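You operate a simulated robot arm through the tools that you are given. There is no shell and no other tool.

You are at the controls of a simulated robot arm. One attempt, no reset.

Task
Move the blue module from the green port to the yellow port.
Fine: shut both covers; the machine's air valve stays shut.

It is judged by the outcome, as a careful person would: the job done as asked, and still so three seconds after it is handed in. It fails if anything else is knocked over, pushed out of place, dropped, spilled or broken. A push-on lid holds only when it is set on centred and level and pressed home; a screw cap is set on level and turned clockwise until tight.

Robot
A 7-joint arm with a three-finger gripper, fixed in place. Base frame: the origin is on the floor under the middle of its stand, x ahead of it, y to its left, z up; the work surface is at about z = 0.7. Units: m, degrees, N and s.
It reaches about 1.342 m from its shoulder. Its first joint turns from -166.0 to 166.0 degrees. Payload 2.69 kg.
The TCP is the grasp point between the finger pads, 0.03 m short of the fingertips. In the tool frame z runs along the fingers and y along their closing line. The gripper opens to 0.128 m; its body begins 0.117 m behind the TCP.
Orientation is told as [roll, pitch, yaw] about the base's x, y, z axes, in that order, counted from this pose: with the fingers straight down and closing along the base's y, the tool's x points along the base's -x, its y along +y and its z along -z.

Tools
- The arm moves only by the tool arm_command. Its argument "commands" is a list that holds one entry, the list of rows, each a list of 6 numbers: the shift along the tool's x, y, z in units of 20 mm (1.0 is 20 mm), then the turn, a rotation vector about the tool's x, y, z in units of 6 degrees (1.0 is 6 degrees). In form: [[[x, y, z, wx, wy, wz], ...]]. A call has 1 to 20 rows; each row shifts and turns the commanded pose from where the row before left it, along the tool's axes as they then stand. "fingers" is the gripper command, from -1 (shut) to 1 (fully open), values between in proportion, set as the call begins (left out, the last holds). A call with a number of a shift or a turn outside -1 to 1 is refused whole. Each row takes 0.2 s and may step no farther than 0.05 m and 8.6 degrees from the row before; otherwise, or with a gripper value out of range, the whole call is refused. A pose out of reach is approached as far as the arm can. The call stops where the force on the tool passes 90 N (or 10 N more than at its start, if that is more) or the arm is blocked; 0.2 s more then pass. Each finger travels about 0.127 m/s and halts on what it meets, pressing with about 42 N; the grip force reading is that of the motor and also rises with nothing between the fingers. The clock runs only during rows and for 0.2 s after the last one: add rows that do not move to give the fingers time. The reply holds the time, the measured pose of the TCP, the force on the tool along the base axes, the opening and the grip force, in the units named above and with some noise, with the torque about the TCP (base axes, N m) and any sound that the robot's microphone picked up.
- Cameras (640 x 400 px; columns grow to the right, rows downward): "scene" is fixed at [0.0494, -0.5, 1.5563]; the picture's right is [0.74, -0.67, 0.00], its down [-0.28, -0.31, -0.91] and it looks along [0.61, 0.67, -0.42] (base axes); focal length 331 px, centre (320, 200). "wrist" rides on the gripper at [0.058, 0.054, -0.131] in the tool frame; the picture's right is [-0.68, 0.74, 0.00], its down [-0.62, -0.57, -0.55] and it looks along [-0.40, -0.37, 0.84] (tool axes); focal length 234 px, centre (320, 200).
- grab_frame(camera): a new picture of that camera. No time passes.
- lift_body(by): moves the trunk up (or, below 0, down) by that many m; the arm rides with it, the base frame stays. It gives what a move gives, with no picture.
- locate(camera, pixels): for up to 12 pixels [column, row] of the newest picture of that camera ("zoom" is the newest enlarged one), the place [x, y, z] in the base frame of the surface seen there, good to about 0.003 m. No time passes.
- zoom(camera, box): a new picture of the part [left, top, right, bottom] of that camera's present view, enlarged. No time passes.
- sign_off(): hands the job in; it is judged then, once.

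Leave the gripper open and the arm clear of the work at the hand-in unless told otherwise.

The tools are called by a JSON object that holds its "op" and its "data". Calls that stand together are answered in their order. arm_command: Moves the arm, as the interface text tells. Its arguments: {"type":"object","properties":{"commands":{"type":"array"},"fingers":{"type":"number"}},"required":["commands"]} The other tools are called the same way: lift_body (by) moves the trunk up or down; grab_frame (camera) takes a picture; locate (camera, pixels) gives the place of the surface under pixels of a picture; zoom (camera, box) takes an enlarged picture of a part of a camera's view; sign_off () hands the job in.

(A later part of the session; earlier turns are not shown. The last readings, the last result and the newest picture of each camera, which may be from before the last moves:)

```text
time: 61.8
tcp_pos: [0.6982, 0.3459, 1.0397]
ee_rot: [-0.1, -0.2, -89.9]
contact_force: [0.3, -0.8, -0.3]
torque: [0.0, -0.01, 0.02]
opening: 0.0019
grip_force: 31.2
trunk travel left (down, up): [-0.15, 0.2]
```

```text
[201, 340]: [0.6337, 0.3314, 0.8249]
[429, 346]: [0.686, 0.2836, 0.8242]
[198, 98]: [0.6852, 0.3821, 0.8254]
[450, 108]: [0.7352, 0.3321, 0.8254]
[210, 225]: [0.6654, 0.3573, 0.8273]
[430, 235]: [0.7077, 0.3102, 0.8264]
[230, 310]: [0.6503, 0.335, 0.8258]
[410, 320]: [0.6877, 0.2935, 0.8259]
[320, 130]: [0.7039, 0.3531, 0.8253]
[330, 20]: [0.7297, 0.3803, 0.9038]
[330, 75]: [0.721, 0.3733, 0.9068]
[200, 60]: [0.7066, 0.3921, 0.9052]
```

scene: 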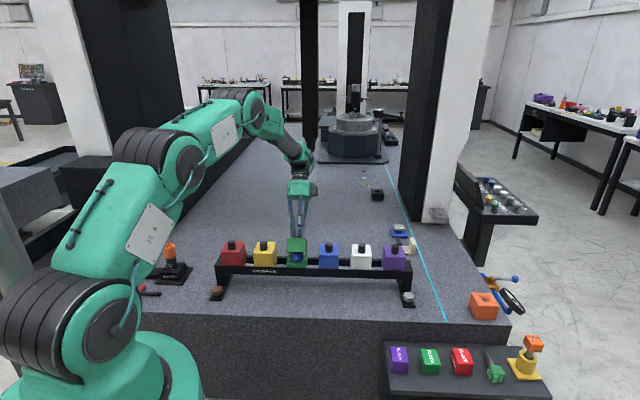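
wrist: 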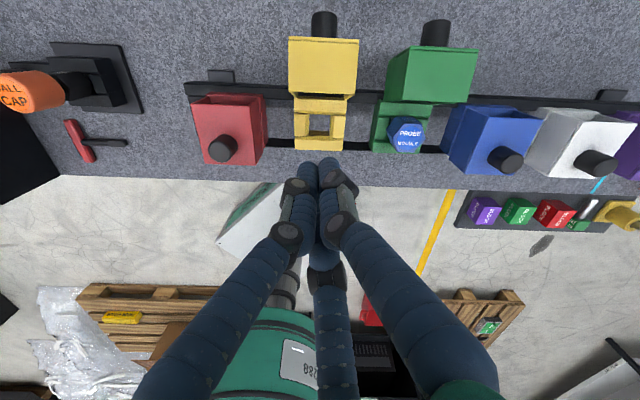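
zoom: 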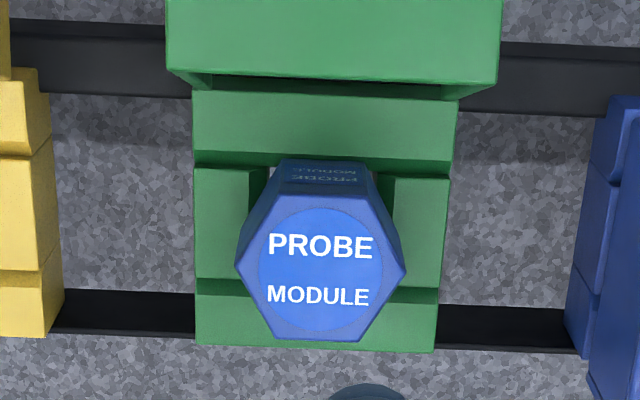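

Module centre ≈ (0.686, 0.332) with its top at 0.864, matching the green body centre (0.685, 0.332). I'll rotate the tool by 15° so that one finger faces the front flat and the other two face the ±60° rear flats of the hexagon. Then I'll centre over it with the fingers at about 0.08 opening and come down to z ≈ 0.92 for a check.

{"op": "arm_command", "data": {"commands": [[[0, 0, 0, 0, 0, 1], [0, 0, 0, 0, 0, 1], [0, 0, 0, 0, 0, 0.5], [-0.828, -0.425, 0, 0, 0, 0], [0, 0, 0, 0, 0, 0], [0, 0, 1, 0, 0, 0], [0, 0, 1, 0, 0, 0], [0, 0, 1, 0, 0, 0], [0, 0, 1, 0, 0, 0], [0, 0, 1, 0, 0, 0], [0, 0, 1, 0, 0, 0], [0, 0, 0, 0, 0, 0]]], "fingers": 0.25}}

{"op": "grab_frame", "data": {"camera": "wrist"}}

{"op": "zoom", "data": {"camera": "scene", "box": [250, 190, 350, 290]}}

```text
time: 64.4
tcp_pos: [0.6864, 0.333, 0.9186]
ee_rot: [0.0, -0.2, -104.9]
contact_force: [-0.2, -0.2, -0.4]
torque: [-0.03, 0.0, 0.0]
opening: 0.0799
grip_force: 0.1
trunk travel left (down, up): [-0.15, 0.2]
```

```text
taken
```

wrist: 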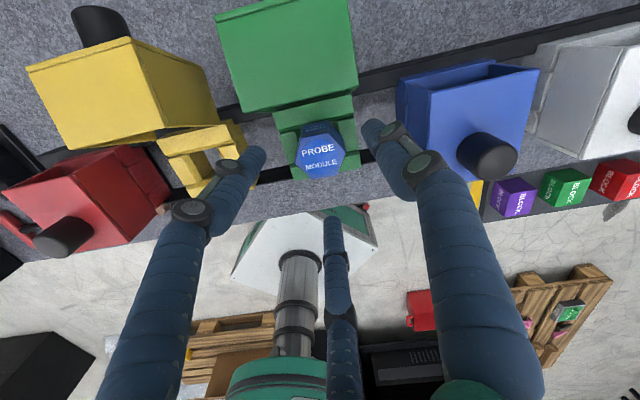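

```text
4.00 times, centred on (300, 240) of scene
```

zoom: 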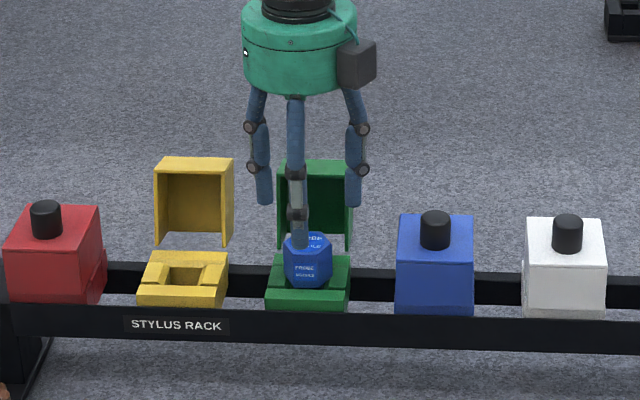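

The fingers straddle the module symmetrically and clear the open lids and neighbours. I'll descend to TCP z ≈ 0.863 (tips 0.833, above the jaws at 0.826).

{"op": "arm_command", "data": {"commands": [[[0, 0, 0.7, 0, 0, 0], [0, 0, 0.7, 0, 0, 0], [0, 0, 0.7, 0, 0, 0], [0, 0, 0.68, 0, 0, 0], [0, 0, 0, 0, 0, 0]]]}}

{"op": "grab_frame", "data": {"camera": "wrist"}}

{"op": "zoom", "data": {"camera": "scene", "box": [260, 200, 340, 290]}}

```text
time: 65.6
tcp_pos: [0.6858, 0.3309, 0.8622]
ee_rot: [0.0, -0.2, -104.9]
contact_force: [0.3, 0.4, 0.8]
torque: [-0.02, -0.01, 0.03]
opening: 0.0799
grip_force: 0.0
trunk travel left (down, up): [-0.15, 0.2]
```

```text
taken
```

wrist: 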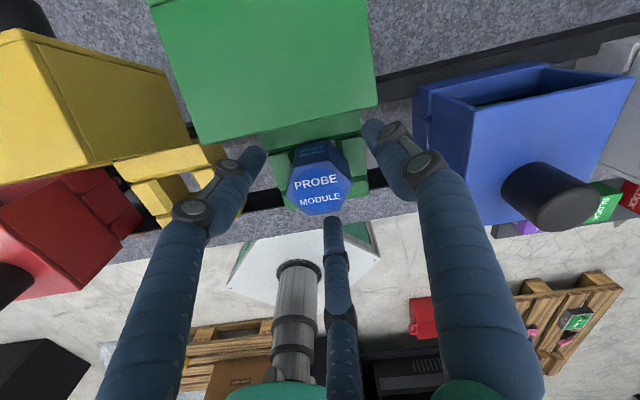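

```text
4.44 times, centred on (300, 245) of scene
```

zoom: 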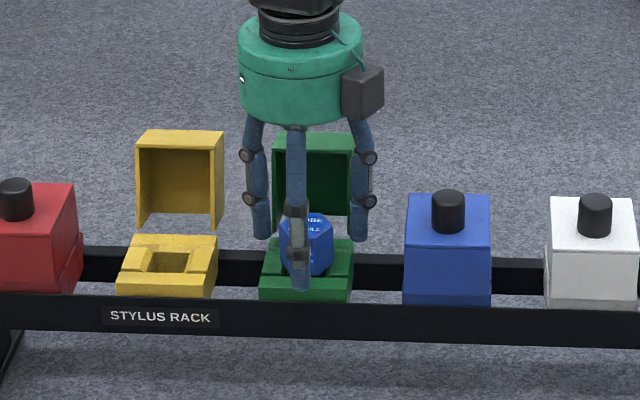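

The module's top is centred at px (319,187), close to the TCP's projection (319,192). I'll close the fingers on the module.

{"op": "arm_command", "data": {"commands": [[[0, 0, 0, 0, 0, 0], [0, 0, 0, 0, 0, 0], [0, 0, 0, 0, 0, 0], [0, 0, 0, 0, 0, 0]]], "fingers": -1}}

{"op": "grab_frame", "data": {"camera": "wrist"}}

```text
time: 66.6
tcp_pos: [0.6854, 0.3301, 0.8625]
ee_rot: [0.0, -0.2, -104.9]
contact_force: [-0.1, 0.3, -0.4]
torque: [0.0, 0.0, 0.0]
opening: 0.039
grip_force: 41.6
trunk travel left (down, up): [-0.15, 0.2]
```

```text
taken
```

wrist: 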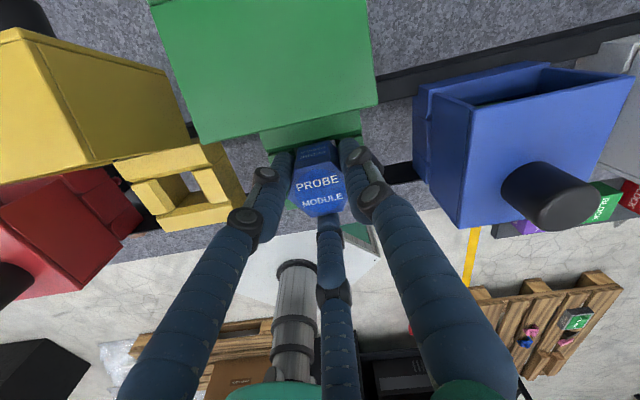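

Gripped at 0.039 opening with 42 N and negligible side force. I'll lift 6 mm gently and check the force.

{"op": "arm_command", "data": {"commands": [[[0, 0, -0.15, 0, 0, 0], [0, 0, -0.15, 0, 0, 0], [0, 0, 0, 0, 0, 0]]]}}

{"op": "zoom", "data": {"camera": "scene", "box": [270, 220, 330, 280]}}

```text
time: 67.4
tcp_pos: [0.6862, 0.3307, 0.8698]
ee_rot: [0.0, -0.2, -104.9]
contact_force: [-0.4, -0.7, -1.2]
torque: [0.03, 0.0, -0.02]
opening: 0.039
grip_force: 42.0
trunk travel left (down, up): [-0.15, 0.2]
```

```text
6.67 times, centred on (300, 250) of scene
```

zoom: 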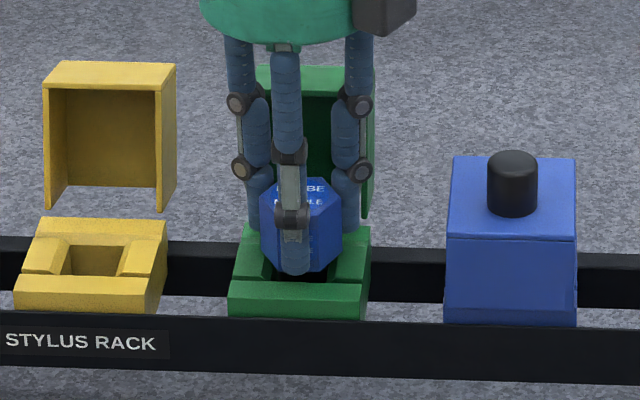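

The module comes up freely (about 1 N). I'll lift another ~50 mm and look at what is underneath it.

{"op": "arm_command", "data": {"commands": [[[0, 0, -0.5, 0, 0, 0], [0, 0, -0.5, 0, 0, 0], [0, 0, -0.5, 0, 0, 0], [0, 0, -0.5, 0, 0, 0], [0, 0, -0.5, 0, 0, 0], [0, 0, 0, 0, 0, 0]]]}}

{"op": "zoom", "data": {"camera": "scene", "box": [260, 200, 340, 280]}}

```text
time: 68.8
tcp_pos: [0.6862, 0.3314, 0.9189]
ee_rot: [0.0, -0.2, -104.9]
contact_force: [-0.6, 0.4, -2.0]
torque: [-0.02, 0.0, 0.0]
opening: 0.0386
grip_force: 41.2
trunk travel left (down, up): [-0.15, 0.2]
```

```text
5.00 times, centred on (300, 240) of scene
```

zoom: 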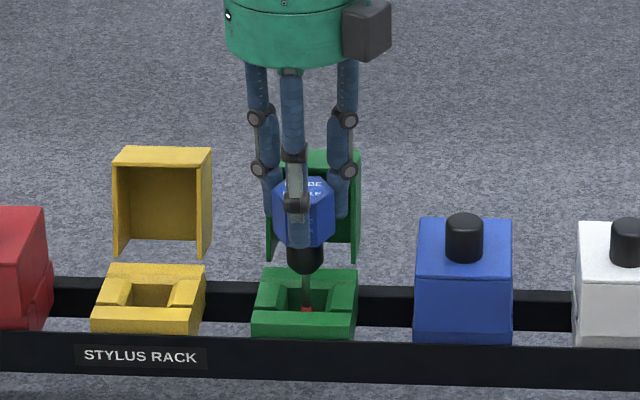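

Below the hex there is a black barrel and a thin stylus with a red ball, still inside the port. I'll lift another 60 mm so the ball clears.

{"op": "arm_command", "data": {"commands": [[[0, 0, -0.6, 0, 0, 0], [0, 0, -0.6, 0, 0, 0], [0, 0, -0.6, 0, 0, 0], [0, 0, -0.6, 0, 0, 0], [0, 0, -0.6, 0, 0, 0], [0, 0, 0, 0, 0, 0]]]}}

{"op": "zoom", "data": {"camera": "scene", "box": [260, 190, 340, 280]}}

{"op": "grab_frame", "data": {"camera": "wrist"}}

```text
time: 70.2
tcp_pos: [0.6843, 0.3328, 0.9772]
ee_rot: [0.0, -0.2, -104.8]
contact_force: [-0.7, -0.4, -2.2]
torque: [0.01, -0.01, 0.01]
opening: 0.039
grip_force: 41.5
trunk travel left (down, up): [-0.15, 0.2]
```

```text
4.44 times, centred on (300, 235) of scene
```

zoom: 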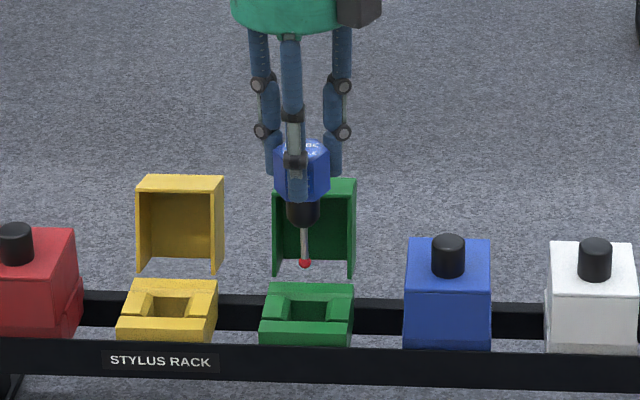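

```text
taken
```

wrist: 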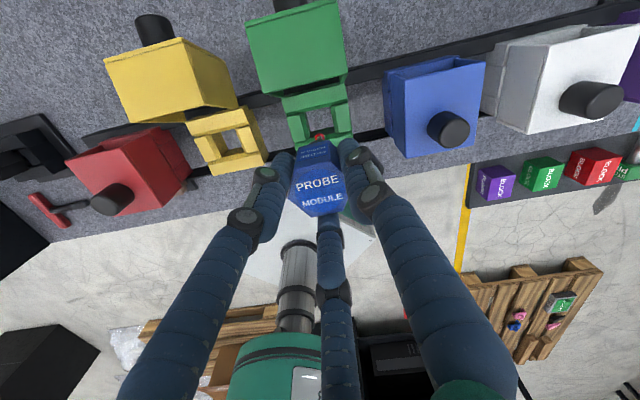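

The ball is out and visible at zoom (305,264). I'll locate the ball, stylus and barrel for heights and lateral position.

{"op": "zoom", "data": {"camera": "scene", "box": [280, 215, 320, 260]}}

```text
8.89 times, centred on (300, 238) of scene
```

zoom: 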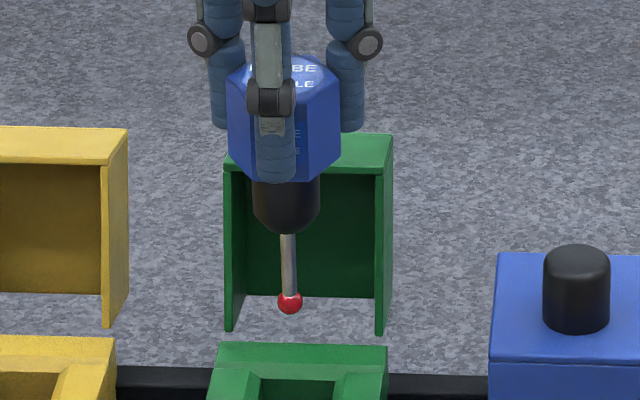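

{"op": "locate", "data": {"camera": "zoom", "pixels": [[289, 301], [289, 240], [287, 195], [287, 222], [262, 200], [314, 200], [300, 352], [230, 350], [375, 355], [240, 130], [325, 150], [290, 312]]}}

```text
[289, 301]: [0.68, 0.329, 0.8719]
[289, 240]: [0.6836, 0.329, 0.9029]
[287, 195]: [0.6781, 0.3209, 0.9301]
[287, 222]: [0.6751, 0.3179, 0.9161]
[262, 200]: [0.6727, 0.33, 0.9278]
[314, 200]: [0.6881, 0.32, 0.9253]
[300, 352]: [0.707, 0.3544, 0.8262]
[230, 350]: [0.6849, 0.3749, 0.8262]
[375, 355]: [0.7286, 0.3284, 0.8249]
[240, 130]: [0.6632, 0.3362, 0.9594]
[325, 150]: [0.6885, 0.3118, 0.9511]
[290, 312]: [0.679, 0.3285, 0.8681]
```

Ball bottom is at z ≈ 0.866 (0.111 below the TCP), so 40 mm above the bodies. I'll carry it straight along the rack by 0.120 m toward the yellow port, clear of the open lids behind.

{"op": "arm_command", "data": {"commands": [[[0.5, -0.866, 0, 0, 0, 0], [0.5, -0.866, 0, 0, 0, 0], [0.5, -0.866, 0, 0, 0, 0], [0.5, -0.866, 0, 0, 0, 0], [0.5, -0.866, 0, 0, 0, 0], [0.5, -0.866, 0, 0, 0, 0], [0, 0, 0, 0, 0, 0], [0, 0, 0, 0, 0, 0]]]}}

{"op": "zoom", "data": {"camera": "scene", "box": [240, 205, 300, 275]}}

{"op": "grab_frame", "data": {"camera": "wrist"}}

```text
time: 72.0
tcp_pos: [0.5993, 0.4162, 0.9801]
ee_rot: [0.0, -0.2, -104.9]
contact_force: [0.1, 0.6, -2.6]
torque: [0.0, -0.01, -0.02]
opening: 0.0389
grip_force: 42.0
trunk travel left (down, up): [-0.15, 0.2]
```

```text
5.71 times, centred on (270, 240) of scene
```

zoom: 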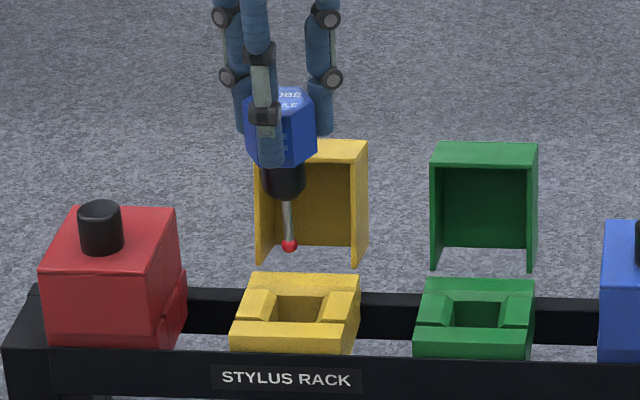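

```text
taken
```

wrist: 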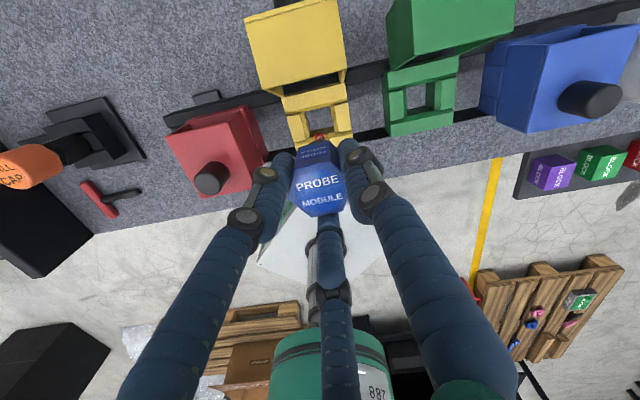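

The view relative to the yellow port is nearly the same as it was over green. I'll zoom in and locate the ball and socket edges to check alignment.

{"op": "zoom", "data": {"camera": "wrist", "box": [270, 75, 370, 160]}}

{"op": "locate", "data": {"camera": "zoom", "pixels": [[300, 295], [320, 295], [200, 280], [480, 230], [150, 140], [400, 120], [300, 270], [230, 250]]}}

```text
4.71 times, centred on (320, 118) of wrist
```

zoom: 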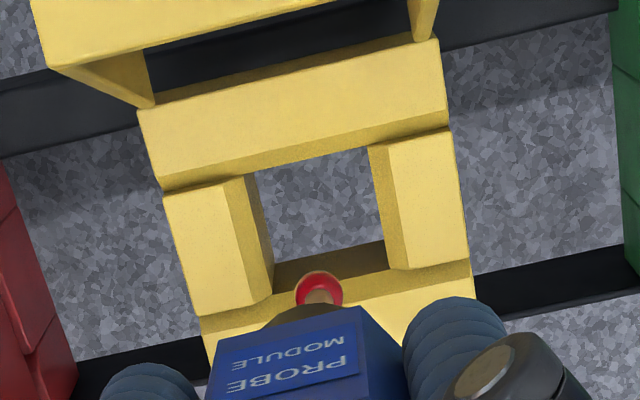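

```text
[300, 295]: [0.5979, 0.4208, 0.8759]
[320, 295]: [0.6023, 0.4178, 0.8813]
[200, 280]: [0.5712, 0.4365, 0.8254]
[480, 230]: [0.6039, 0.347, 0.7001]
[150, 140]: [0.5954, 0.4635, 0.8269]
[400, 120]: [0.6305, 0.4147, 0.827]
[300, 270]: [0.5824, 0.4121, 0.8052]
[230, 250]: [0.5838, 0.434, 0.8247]
```

The ball centre is at about (0.600, 0.417), right over the socket centre (0.6005, 0.4177). I'll lower 60 mm so the ball and stylus enter the opening, and check the force.

{"op": "arm_command", "data": {"commands": [[[0, 0, 0.6, 0, 0, 0], [0, 0, 0.6, 0, 0, 0], [0, 0, 0.6, 0, 0, 0], [0, 0, 0.6, 0, 0, 0], [0, 0, 0.6, 0, 0, 0], [0, 0, 0, 0, 0, 0]]]}}

{"op": "zoom", "data": {"camera": "scene", "box": [240, 205, 300, 275]}}

{"op": "zoom", "data": {"camera": "wrist", "box": [260, 85, 380, 220]}}

```text
time: 73.4
tcp_pos: [0.6016, 0.4169, 0.9185]
ee_rot: [-0.1, -0.2, -104.9]
contact_force: [0.1, 0.3, -1.4]
torque: [0.0, 0.0, 0.0]
opening: 0.0389
grip_force: 41.6
trunk travel left (down, up): [-0.15, 0.2]
```

```text
5.71 times, centred on (270, 240) of scene
```

zoom: 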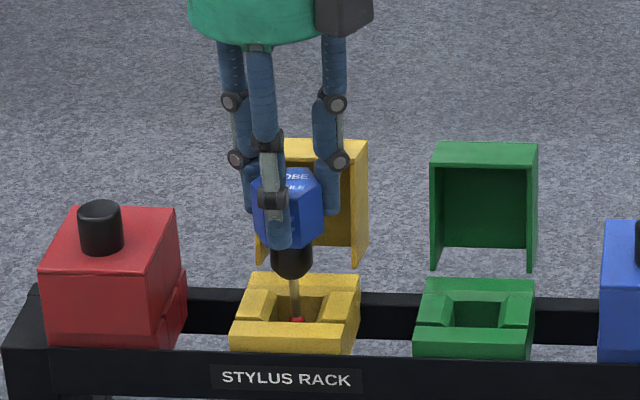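

```text
2.96 times, centred on (320, 152) of wrist
```

zoom: 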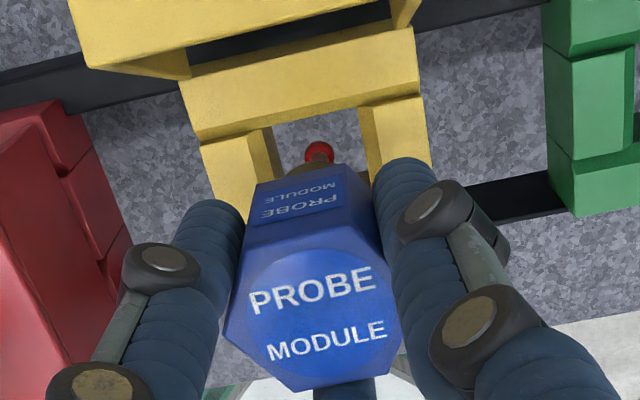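

The ball is well inside the opening and there's no contact. I'll lower 30 mm more (the barrel enters the chamfered opening) and check the force.

{"op": "arm_command", "data": {"commands": [[[0, 0, 0.4, 0, 0, 0], [0, 0, 0.4, 0, 0, 0], [0, 0, 0.4, 0, 0, 0], [0, 0, 0.3, 0, 0, 0], [0, 0, 0, 0, 0, 0]]]}}

{"op": "zoom", "data": {"camera": "scene", "box": [240, 205, 300, 275]}}

```text
time: 74.6
tcp_pos: [0.6003, 0.4168, 0.8892]
ee_rot: [0.0, -0.3, -104.8]
contact_force: [0.1, -0.3, -2.5]
torque: [0.01, -0.02, 0.05]
opening: 0.0389
grip_force: 42.5
trunk travel left (down, up): [-0.15, 0.2]
```

```text
5.71 times, centred on (270, 240) of scene
```

zoom: 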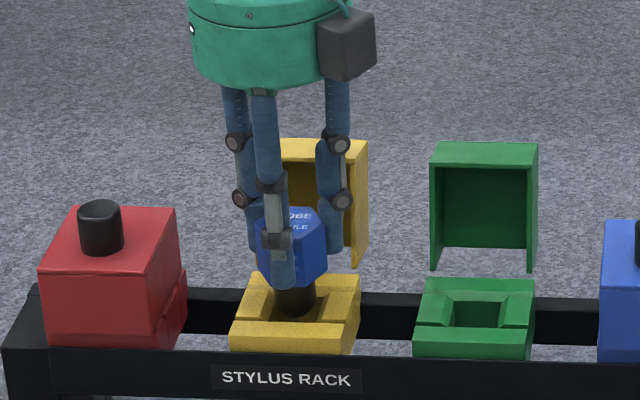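

No contact so far. Another 20 mm down in 4 mm rows, watching for contact.

{"op": "arm_command", "data": {"commands": [[[0, 0, 0.2, 0, 0, 0], [0, 0, 0.2, 0, 0, 0], [0, 0, 0.2, 0, 0, 0], [0, 0, 0.2, 0, 0, 0], [0, 0, 0.2, 0, 0, 0], [0, 0, 0, 0, 0, 0]]]}}

{"op": "arm_command", "data": {"commands": [[[0, 0, 0.1, 0, 0, 0], [0, 0, 0.1, 0, 0, 0], [0, 0, 0, 0, 0, 0]]]}}

{"op": "zoom", "data": {"camera": "scene", "box": [240, 215, 300, 275]}}

```text
time: 76.0
tcp_pos: [0.6004, 0.4167, 0.8678]
ee_rot: [0.0, -0.2, -104.9]
contact_force: [-1.1, 0.1, -2.0]
torque: [-0.02, 0.01, 0.03]
opening: 0.0389
grip_force: 41.9
trunk travel left (down, up): [-0.15, 0.2]
```

```text
time: 76.8
tcp_pos: [0.6009, 0.4169, 0.8656]
ee_rot: [0.1, -0.2, -104.9]
contact_force: [-0.2, 0.6, -1.2]
torque: [-0.03, -0.04, 0.02]
opening: 0.0384
grip_force: 41.8
trunk travel left (down, up): [-0.15, 0.2]
```

```text
6.67 times, centred on (270, 245) of scene
```

zoom: 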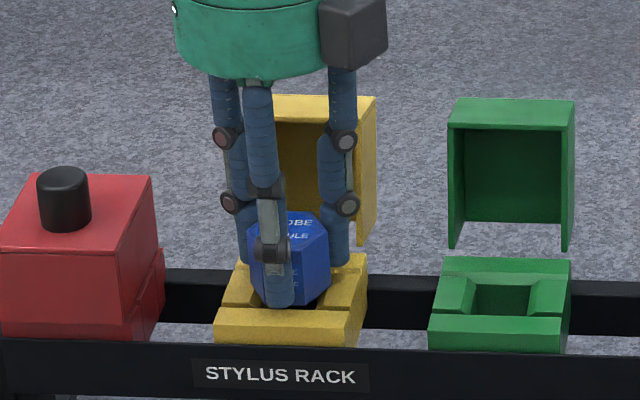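

At TCP 0.8656 there's still no contact; the seated level should be ≈ 0.8623. I'll continue in 1 mm steps.

{"op": "arm_command", "data": {"commands": [[[0, 0, 0.07, 0, 0, 0], [0, 0, 0.07, 0, 0, 0], [0, 0, 0, 0, 0, 0]]]}}

{"op": "arm_command", "data": {"commands": [[[0, 0, 0.06, 0, 0, 0], [0, 0, 0, 0, 0, 0]]]}}

```text
time: 77.6
tcp_pos: [0.6006, 0.4175, 0.8635]
ee_rot: [0.2, -0.2, -104.9]
contact_force: [-3.1, -2.5, 11.0]
torque: [-0.03, 0.18, -0.02]
opening: 0.0388
grip_force: 42.6
trunk travel left (down, up): [-0.15, 0.2]
```

```text
time: 78.2
tcp_pos: [0.6011, 0.4173, 0.8626]
ee_rot: [0.2, -0.1, -104.9]
contact_force: [-8.6, 2.4, 29.4]
torque: [0.14, 0.39, 0.03]
opening: 0.0386
grip_force: 42.1
trunk travel left (down, up): [-0.15, 0.2]
```

The module is seated: 29 N of upward contact at TCP z 0.8626, the same level as in the green port. I'll relax 1 mm and open the fingers to 0.08.

{"op": "arm_command", "data": {"commands": [[[0, 0, -0.05, 0, 0, 0], [0, 0, 0, 0, 0, 0]]]}}

{"op": "arm_command", "data": {"commands": [[[0, 0, 0, 0, 0, 0], [0, 0, 0, 0, 0, 0], [0, 0, 0, 0, 0, 0]]], "fingers": 0.25}}

{"op": "zoom", "data": {"camera": "wrist", "box": [260, 85, 380, 220]}}

{"op": "zoom", "data": {"camera": "scene", "box": [240, 215, 300, 275]}}

```text
time: 78.8
tcp_pos: [0.6015, 0.4157, 0.863]
ee_rot: [0.2, 0.0, -104.9]
contact_force: [-1.5, 9.2, 25.4]
torque: [0.34, 0.06, 0.01]
opening: 0.0388
grip_force: 42.0
trunk travel left (down, up): [-0.15, 0.2]
```

```text
time: 79.6
tcp_pos: [0.601, 0.416, 0.8614]
ee_rot: [0.0, -0.3, -104.9]
contact_force: [-0.1, -0.8, 0.1]
torque: [0.0, -0.01, 0.0]
opening: 0.0799
grip_force: 0.0
trunk travel left (down, up): [-0.15, 0.2]
```

```text
2.96 times, centred on (320, 152) of wrist
```

zoom: 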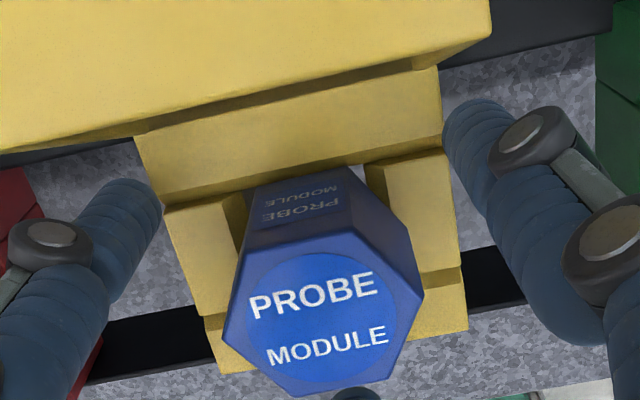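

```text
6.67 times, centred on (270, 245) of scene
```

zoom: 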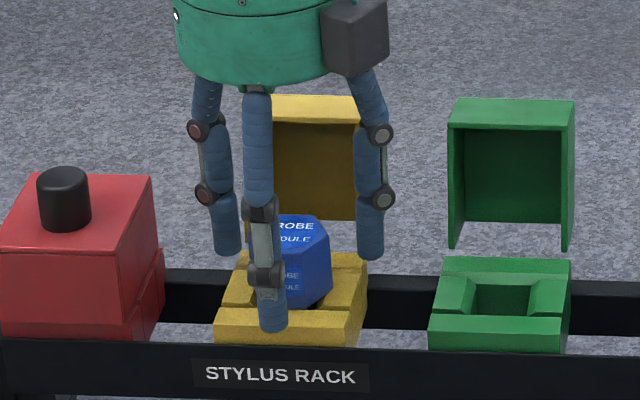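

Released; the module stands level in the yellow port. I'll rise straight up and check its seating height.

{"op": "arm_command", "data": {"commands": [[[0, 0, -0.5, 0, 0, 0], [0, 0, -0.8, 0, 0, 0], [0, 0, -1, 0, 0, 0], [0, 0, -1, 0, 0, 0], [0, 0, -1, 0, 0, 0], [0, 0, -1, 0, 0, 0], [0, 0, -1, 0, 0, 0], [0, 0, -1, 0, 0, 0], [0, 0, -1, 0, 0, 0], [0, 0, -0.7, 0, 0, 0], [0, 0, 0, 0, 0, 0]]]}}

{"op": "grab_frame", "data": {"camera": "wrist"}}

{"op": "zoom", "data": {"camera": "scene", "box": [245, 230, 315, 280]}}

```text
time: 82.0
tcp_pos: [0.6014, 0.4163, 1.0399]
ee_rot: [0.0, -0.2, -104.9]
contact_force: [0.0, -0.4, -0.2]
torque: [0.0, 0.03, -0.01]
opening: 0.0798
grip_force: 0.1
trunk travel left (down, up): [-0.15, 0.2]
```

```text
taken
```

wrist: 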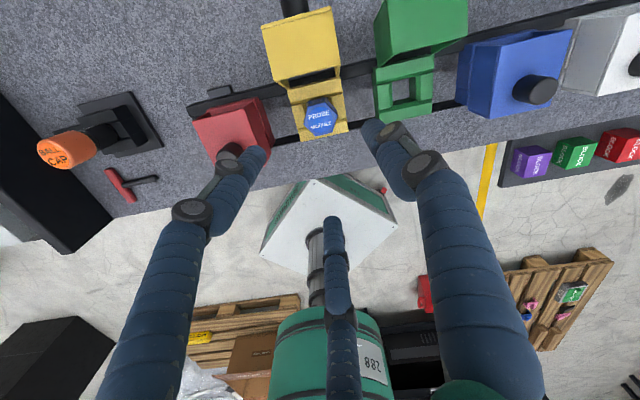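

```text
8.00 times, centred on (280, 255) of scene
```

zoom: 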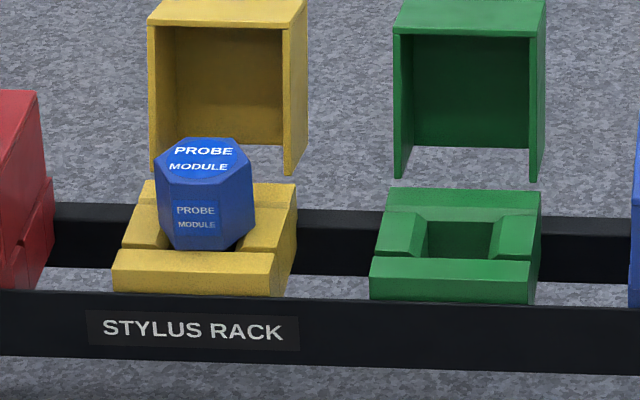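

I'll check the module's top height and position with locate on a zoomed wrist view.

{"op": "zoom", "data": {"camera": "wrist", "box": [280, 75, 360, 145]}}

```text
5.71 times, centred on (320, 110) of wrist
```

zoom: 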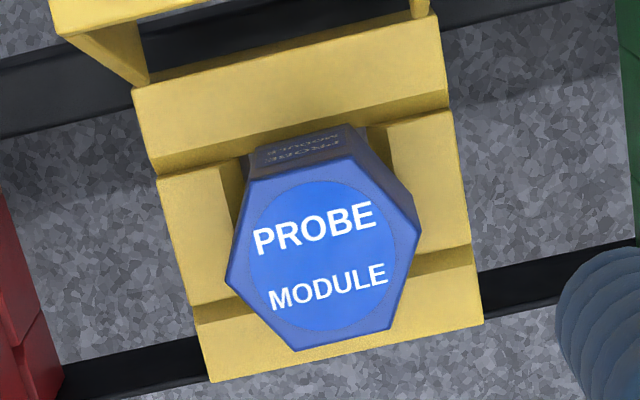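

{"op": "locate", "data": {"camera": "zoom", "pixels": [[232, 280], [412, 232], [252, 186], [352, 162], [298, 343], [388, 322], [325, 255], [320, 200], [320, 310], [270, 260], [375, 245]]}}

```text
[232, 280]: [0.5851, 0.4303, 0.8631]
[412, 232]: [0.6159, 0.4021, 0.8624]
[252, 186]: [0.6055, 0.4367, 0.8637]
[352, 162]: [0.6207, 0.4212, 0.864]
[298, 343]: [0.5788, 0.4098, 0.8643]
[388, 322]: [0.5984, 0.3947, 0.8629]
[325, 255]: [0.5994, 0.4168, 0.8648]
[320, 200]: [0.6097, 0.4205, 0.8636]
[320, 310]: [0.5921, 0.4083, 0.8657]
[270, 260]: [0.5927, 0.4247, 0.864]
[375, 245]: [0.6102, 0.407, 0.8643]
```

The module is seated level, top at z 0.864, centred at (0.601, 0.416). Now to shut the covers. I'll make a fist and go behind the open yellow lid at about (0.726, 0.543), passing over it at z 1.04.

{"op": "arm_command", "data": {"commands": [[[0.862, 0.488, 0, 0, 0, 0], [0.862, 0.488, 0, 0, 0, 0], [0.862, 0.488, 0, 0, 0, 0], [0.862, 0.488, 0, 0, 0, 0], [0.862, 0.488, 0, 0, 0, 0], [0.862, 0.488, 0, 0, 0, 0], [0.862, 0.488, 0, 0, 0, 0], [0.862, 0.488, 0, 0, 0, 0], [0.862, 0.488, 0, 0, 0, 0], [0, 0, 0, 0, 0, 0]]], "fingers": -1}}

{"op": "grab_frame", "data": {"camera": "wrist"}}

{"op": "grab_frame", "data": {"camera": "scene"}}

```text
time: 84.2
tcp_pos: [0.7262, 0.5451, 1.0398]
ee_rot: [0.0, -0.2, -105.0]
contact_force: [0.4, -0.2, 0.2]
torque: [-0.02, 0.01, -0.01]
opening: 0.0021
grip_force: 31.6
trunk travel left (down, up): [-0.15, 0.2]
```

```text
taken
```

wrist: 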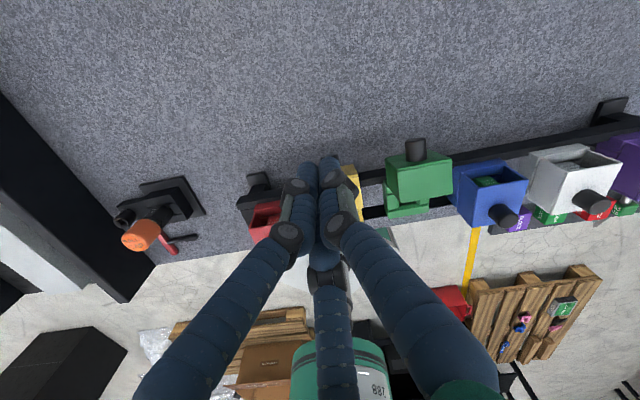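

```text
taken
```

scene: 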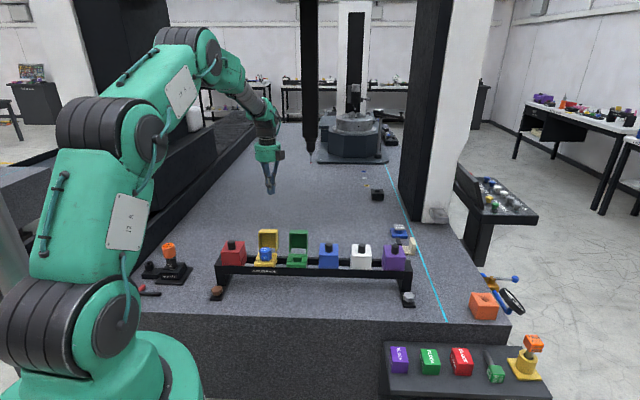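

The fist is behind the yellow lid (about 30 mm from its knob end by my geometry). I'll lower to TCP z ≈ 0.898 (tips 0.868), level with the knob.

{"op": "arm_command", "data": {"commands": [[[0, 0, 0.888, 0, 0, 0], [0, 0, 0.888, 0, 0, 0], [0, 0, 0.888, 0, 0, 0], [0, 0, 0.888, 0, 0, 0], [0, 0, 0.888, 0, 0, 0], [0, 0, 0.888, 0, 0, 0], [0, 0, 0.888, 0, 0, 0], [0, 0, 0.888, 0, 0, 0], [0, 0, 0, 0, 0, 0]]]}}

{"op": "grab_frame", "data": {"camera": "wrist"}}

{"op": "zoom", "data": {"camera": "scene", "box": [220, 190, 330, 290]}}

```text
time: 86.2
tcp_pos: [0.7265, 0.5429, 0.8962]
ee_rot: [0.0, -0.2, -104.9]
contact_force: [0.2, -0.1, 0.6]
torque: [-0.03, 0.04, 0.03]
opening: 0.0021
grip_force: 31.0
trunk travel left (down, up): [-0.15, 0.2]
```

```text
taken
```

wrist: 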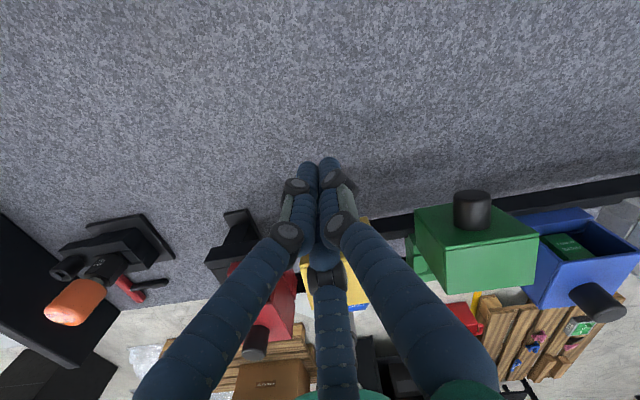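

```text
4.00 times, centred on (275, 240) of scene
```

zoom: 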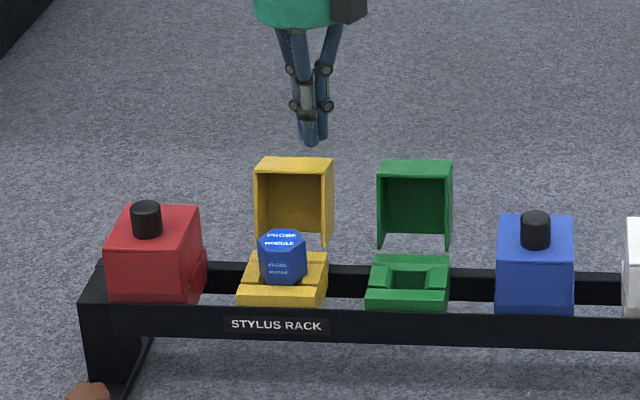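

I'll measure the green lid (its angle should be like the yellow one) to confirm where the knob end is.

{"op": "locate", "data": {"camera": "wrist", "pixels": [[472, 196], [472, 215], [430, 215], [440, 240], [520, 235], [480, 265], [475, 285], [345, 220], [345, 290], [312, 262]]}}

```text
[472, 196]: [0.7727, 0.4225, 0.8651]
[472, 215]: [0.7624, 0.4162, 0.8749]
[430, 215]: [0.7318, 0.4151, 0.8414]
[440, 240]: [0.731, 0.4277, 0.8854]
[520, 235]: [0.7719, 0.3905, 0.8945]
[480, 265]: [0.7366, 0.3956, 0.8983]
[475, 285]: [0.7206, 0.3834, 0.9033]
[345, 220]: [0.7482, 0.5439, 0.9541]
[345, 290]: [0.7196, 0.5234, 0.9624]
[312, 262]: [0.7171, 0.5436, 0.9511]
```

The green knob's end is at v 0.845, z 0.865, matching my geometry (lid ≈ 102°). I'll push the yellow lid forward in 10 mm rows, 4 first.

{"op": "arm_command", "data": {"commands": [[[-0.433, -0.25, 0, 0, 0, 0], [-0.433, -0.25, 0, 0, 0, 0], [-0.433, -0.25, 0, 0, 0, 0], [-0.433, -0.25, 0, 0, 0, 0], [0, 0, 0, 0, 0, 0]]]}}

{"op": "zoom", "data": {"camera": "scene", "box": [220, 190, 330, 290]}}

{"op": "zoom", "data": {"camera": "wrist", "box": [240, 120, 400, 280]}}

```text
time: 87.4
tcp_pos: [0.6982, 0.513, 0.8976]
ee_rot: [0.0, -0.1, -104.9]
contact_force: [0.5, 0.2, 0.5]
torque: [0.03, 0.0, 0.01]
opening: 0.0018
grip_force: 31.5
trunk travel left (down, up): [-0.15, 0.2]
```

```text
4.00 times, centred on (275, 240) of scene
```

zoom: 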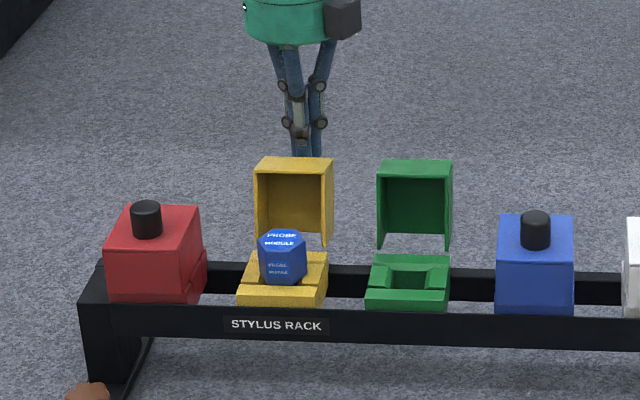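

```text
2.50 times, centred on (320, 200) of wrist
```

zoom: 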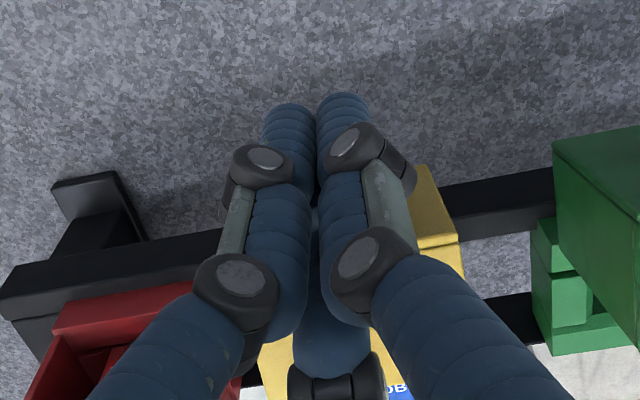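

No contact yet. I'll continue with 10 mm rows, checking.

{"op": "arm_command", "data": {"commands": [[[-0.433, -0.25, 0, 0, 0, 0], [-0.433, -0.25, 0, 0, 0, 0], [0, 0, 0, 0, 0, 0]]]}}

{"op": "zoom", "data": {"camera": "scene", "box": [220, 190, 330, 290]}}

```text
time: 88.2
tcp_pos: [0.6872, 0.5029, 0.9024]
ee_rot: [0.3, 0.2, -105.0]
contact_force: [19.2, 21.6, 23.7]
torque: [0.12, -0.04, 0.01]
opening: 0.0021
grip_force: 30.5
trunk travel left (down, up): [-0.15, 0.2]
```

```text
4.00 times, centred on (275, 240) of scene
```

zoom: 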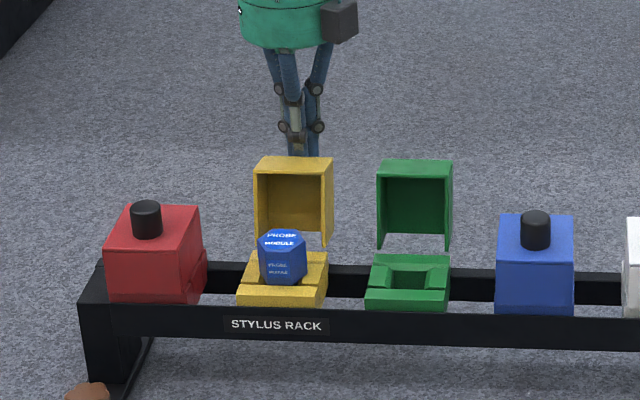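

The fist's rounded tip caught the knob's upper rim (29 N back, 24 N up), so it's pressing down rather than turning the lid. I'll back off 20 mm, lower 30 mm so the finger's straight side meets the knob end, and try again.

{"op": "arm_command", "data": {"commands": [[[0.433, 0.25, 0, 0, 0, 0], [0.433, 0.25, 0, 0, 0, 0], [0.433, 0.25, 0, 0, 0, 0], [0, 0, 0.7, 0, 0, 0], [0, 0, 0.7, 0, 0, 0], [0, 0, 0, 0, 0, 0]]]}}

{"op": "arm_command", "data": {"commands": [[[-0.433, -0.25, 0, 0, 0, 0], [-0.433, -0.25, 0, 0, 0, 0], [-0.433, -0.25, 0, 0, 0, 0], [0, 0, 0, 0, 0, 0]]]}}

{"op": "zoom", "data": {"camera": "scene", "box": [220, 190, 330, 290]}}

```text
time: 89.6
tcp_pos: [0.7035, 0.5223, 0.8697]
ee_rot: [0.1, -0.4, -104.9]
contact_force: [2.3, 2.5, 0.5]
torque: [-0.01, 0.03, 0.06]
opening: 0.002
grip_force: 31.2
trunk travel left (down, up): [-0.15, 0.2]
```

```text
time: 90.4
tcp_pos: [0.6961, 0.5134, 0.8857]
ee_rot: [1.1, 1.3, -104.8]
contact_force: [5.9, 5.7, 5.1]
torque: [-0.06, 0.07, 0.0]
opening: 0.0024
grip_force: 31.2
trunk travel left (down, up): [-0.15, 0.2]
stopped in row 3: the force on the tool passed its limit at 95 N (the readings are from after the stop); the commanded pose is now the measured one
```

```text
4.00 times, centred on (275, 240) of scene
```

zoom: 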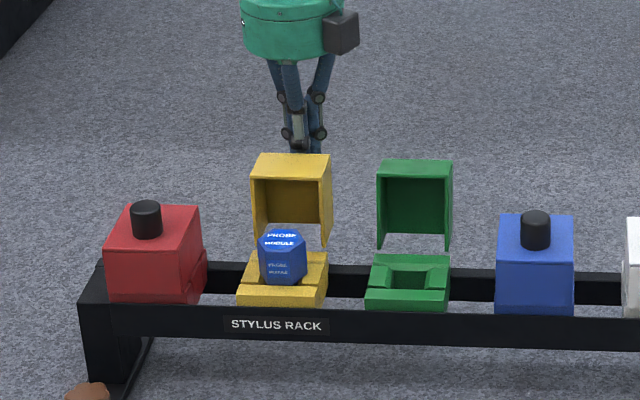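

The finger side locked by friction because the knob end must swing upward as the lid closes, and the call stopped at the force limit. The lid did turn slightly (to ~90°) and nothing was disturbed. I'll now move the fist along the knob's own arc, up and forward together. First step is toward 75°.

{"op": "arm_command", "data": {"commands": [[[-0.1, -0.06, -0.36, 0, 0, 0], [-0.236, -0.136, -0.36, 0, 0, 0], [0, 0, 0, 0, 0, 0]]]}}

{"op": "zoom", "data": {"camera": "scene", "box": [220, 190, 330, 290]}}

```text
time: 91.2
tcp_pos: [0.6898, 0.507, 0.899]
ee_rot: [1.0, 1.0, -104.8]
contact_force: [0.8, 0.9, 0.5]
torque: [0.02, 0.01, 0.0]
opening: 0.002
grip_force: 31.3
trunk travel left (down, up): [-0.15, 0.2]
```

```text
4.00 times, centred on (275, 240) of scene
```

zoom: 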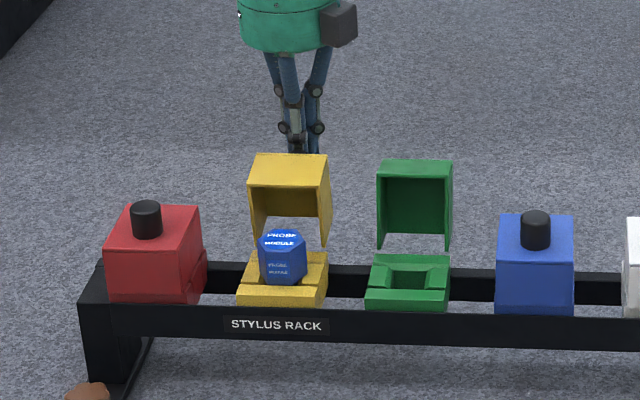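

That works: low force and the lid is closing (~80°). I'm continuing along the arc toward 60°, then 45°.

{"op": "arm_command", "data": {"commands": [[[-0.26, -0.15, -0.25, 0, 0, 0], [-0.26, -0.15, -0.25, 0, 0, 0], [-0.26, -0.15, -0.25, 0, 0, 0], [0, 0, 0, 0, 0, 0]]]}}

{"op": "zoom", "data": {"camera": "scene", "box": [220, 190, 330, 290]}}

```text
time: 92.2
tcp_pos: [0.6774, 0.4942, 0.9121]
ee_rot: [1.0, 1.2, -104.9]
contact_force: [-1.0, -0.6, -0.5]
torque: [0.01, 0.0, -0.03]
opening: 0.002
grip_force: 31.7
trunk travel left (down, up): [-0.15, 0.2]
```

```text
4.00 times, centred on (275, 240) of scene
```

zoom: 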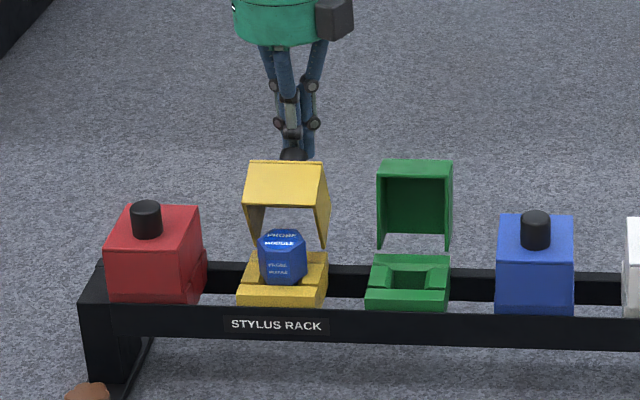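

Lid ≈ 62°. I'm continuing to 45° and then 30°.

{"op": "arm_command", "data": {"commands": [[[-0.283, -0.163, -0.183, 0, 0, 0], [-0.283, -0.163, -0.183, 0, 0, 0], [-0.283, -0.163, -0.183, 0, 0, 0], [0, 0, 0, 0, 0, 0]]]}}

{"op": "arm_command", "data": {"commands": [[[-0.309, -0.178, -0.067, 0, 0, 0], [-0.309, -0.178, -0.067, 0, 0, 0], [-0.309, -0.178, -0.067, 0, 0, 0], [0, 0, 0, 0, 0, 0]]]}}

{"op": "zoom", "data": {"camera": "scene", "box": [220, 190, 330, 290]}}

```text
time: 93.2
tcp_pos: [0.6639, 0.4806, 0.924]
ee_rot: [1.0, 1.2, -104.9]
contact_force: [-0.6, -1.0, -0.2]
torque: [0.0, 0.0, -0.05]
opening: 0.0022
grip_force: 31.1
trunk travel left (down, up): [-0.15, 0.2]
```

```text
time: 94.2
tcp_pos: [0.648, 0.4656, 0.9274]
ee_rot: [1.0, 1.2, -104.9]
contact_force: [-0.7, 0.1, 0.1]
torque: [-0.01, -0.01, 0.0]
opening: 0.0023
grip_force: 31.5
trunk travel left (down, up): [-0.15, 0.2]
```

```text
4.00 times, centred on (275, 240) of scene
```

zoom: 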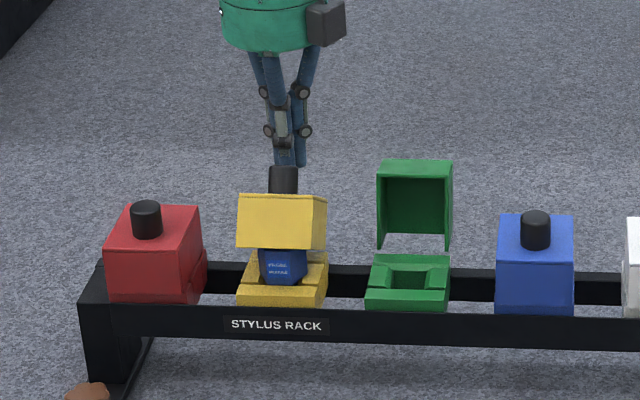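

Lid ≈ 30°. I'm continuing toward 15°, then nearly shut.

{"op": "arm_command", "data": {"commands": [[[-0.318, -0.183, 0, 0, 0, 0], [-0.318, -0.183, 0, 0, 0, 0], [-0.318, -0.183, 0, 0, 0, 0], [0, 0, 0, 0, 0, 0]]]}}

{"op": "arm_command", "data": {"commands": [[[-0.303, -0.175, 0.1, 0, 0, 0], [-0.303, -0.175, 0.1, 0, 0, 0], [0, 0, 0, 0, 0, 0]]]}}

{"op": "zoom", "data": {"camera": "scene", "box": [220, 190, 330, 290]}}

```text
time: 95.2
tcp_pos: [0.6311, 0.4504, 0.9271]
ee_rot: [1.0, 1.2, -104.9]
contact_force: [-0.3, 0.3, -0.2]
torque: [0.02, -0.01, 0.03]
opening: 0.002
grip_force: 31.4
trunk travel left (down, up): [-0.15, 0.2]
```

```text
time: 96.0
tcp_pos: [0.6216, 0.4399, 0.9237]
ee_rot: [1.0, 1.1, -104.9]
contact_force: [-0.2, 0.2, -0.3]
torque: [-0.01, -0.04, -0.04]
opening: 0.0021
grip_force: 31.9
trunk travel left (down, up): [-0.15, 0.2]
```

```text
4.00 times, centred on (275, 240) of scene
```

zoom: 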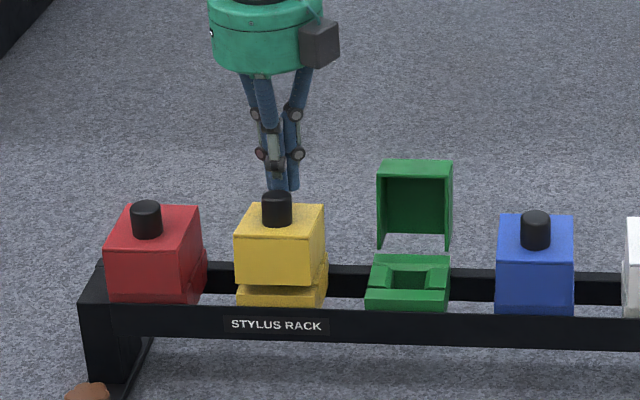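

Nearly shut (~6°). One more 7 mm row, then I'll rise and press the knob from above.

{"op": "arm_command", "data": {"commands": [[[-0.26, -0.15, 0.06, 0, 0, 0], [0, 0, 0, 0, 0, 0]]]}}

{"op": "zoom", "data": {"camera": "scene", "box": [240, 215, 310, 285]}}

```text
time: 96.6
tcp_pos: [0.6174, 0.4358, 0.922]
ee_rot: [1.2, 1.1, -105.0]
contact_force: [0.4, 0.3, 0.7]
torque: [0.01, 0.02, -0.03]
opening: 0.002
grip_force: 31.4
trunk travel left (down, up): [-0.15, 0.2]
```

```text
5.71 times, centred on (275, 250) of scene
```

zoom: 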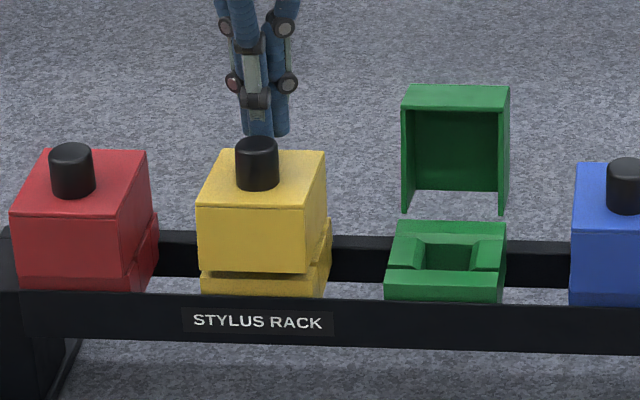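

A small gap of ~3° remains at the front edge. I'll rise, correct the small tool tilt, go over the yellow knob at (0.5925, 0.4092) and press gently down.

{"op": "arm_command", "data": {"commands": [[[0, 0, -0.85, 0, 0, 0], [0, 0, -0.85, 0.183, -0.183, 0], [-0.803, -0.429, 0, 0, 0, 0], [-0.803, -0.429, 0, 0, 0, 0], [0, 0, 0.5, 0, 0, 0], [0, 0, 0, 0, 0, 0]]]}}

{"op": "zoom", "data": {"camera": "scene", "box": [240, 205, 310, 285]}}

```text
time: 98.0
tcp_pos: [0.5927, 0.4073, 0.9446]
ee_rot: [-0.1, 0.2, -104.9]
contact_force: [0.0, 0.1, -0.4]
torque: [0.02, 0.02, 0.0]
opening: 0.0023
grip_force: 31.5
trunk travel left (down, up): [-0.15, 0.2]
```

```text
5.00 times, centred on (275, 245) of scene
```

zoom: 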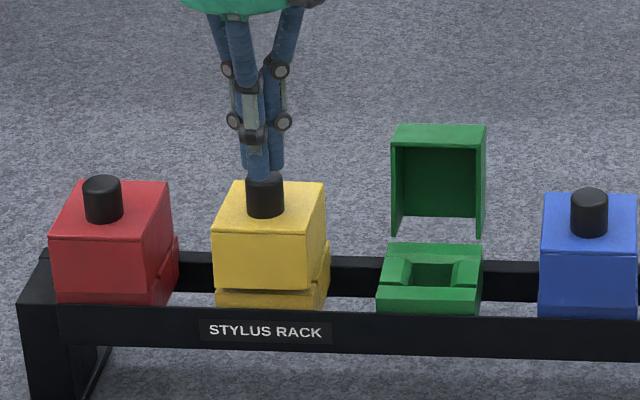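

The fist is centred above the yellow knob. I'll press down in ~2 mm steps until the force shows that it is home.

{"op": "arm_command", "data": {"commands": [[[0, 0, 0.15, 0, 0, 0], [0, 0, 0.15, 0, 0, 0], [0, 0, 0.1, 0, 0, 0], [0, 0, 0, 0, 0, 0]]]}}

{"op": "zoom", "data": {"camera": "scene", "box": [240, 205, 310, 285]}}

```text
time: 99.0
tcp_pos: [0.5925, 0.4087, 0.9368]
ee_rot: [-0.2, 0.1, -104.8]
contact_force: [0.2, -0.7, 0.8]
torque: [0.03, 0.01, -0.02]
opening: 0.002
grip_force: 31.5
trunk travel left (down, up): [-0.15, 0.2]
```

```text
5.00 times, centred on (275, 245) of scene
```

zoom: 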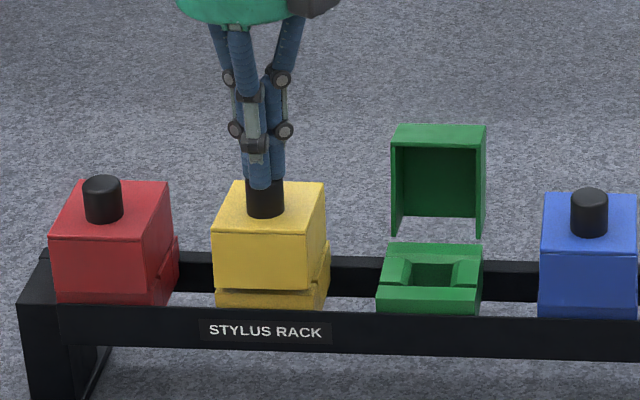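

{"op": "arm_command", "data": {"commands": [[[0, 0, 0.1, 0, 0, 0], [0, 0, 0, 0, 0, 0]]]}}

{"op": "arm_command", "data": {"commands": [[[0, 0, 0.1, 0, 0, 0], [0, 0, 0, 0, 0, 0]]]}}

```text
time: 99.6
tcp_pos: [0.5922, 0.4074, 0.9345]
ee_rot: [-0.1, 0.0, -104.9]
contact_force: [-0.3, -0.4, 0.3]
torque: [0.03, -0.02, -0.02]
opening: 0.0021
grip_force: 31.9
trunk travel left (down, up): [-0.15, 0.2]
```

```text
time: 100.2
tcp_pos: [0.5915, 0.408, 0.9332]
ee_rot: [0.0, 0.1, -104.9]
contact_force: [0.0, 0.5, -0.3]
torque: [0.03, 0.01, 0.02]
opening: 0.0021
grip_force: 31.5
trunk travel left (down, up): [-0.15, 0.2]
```

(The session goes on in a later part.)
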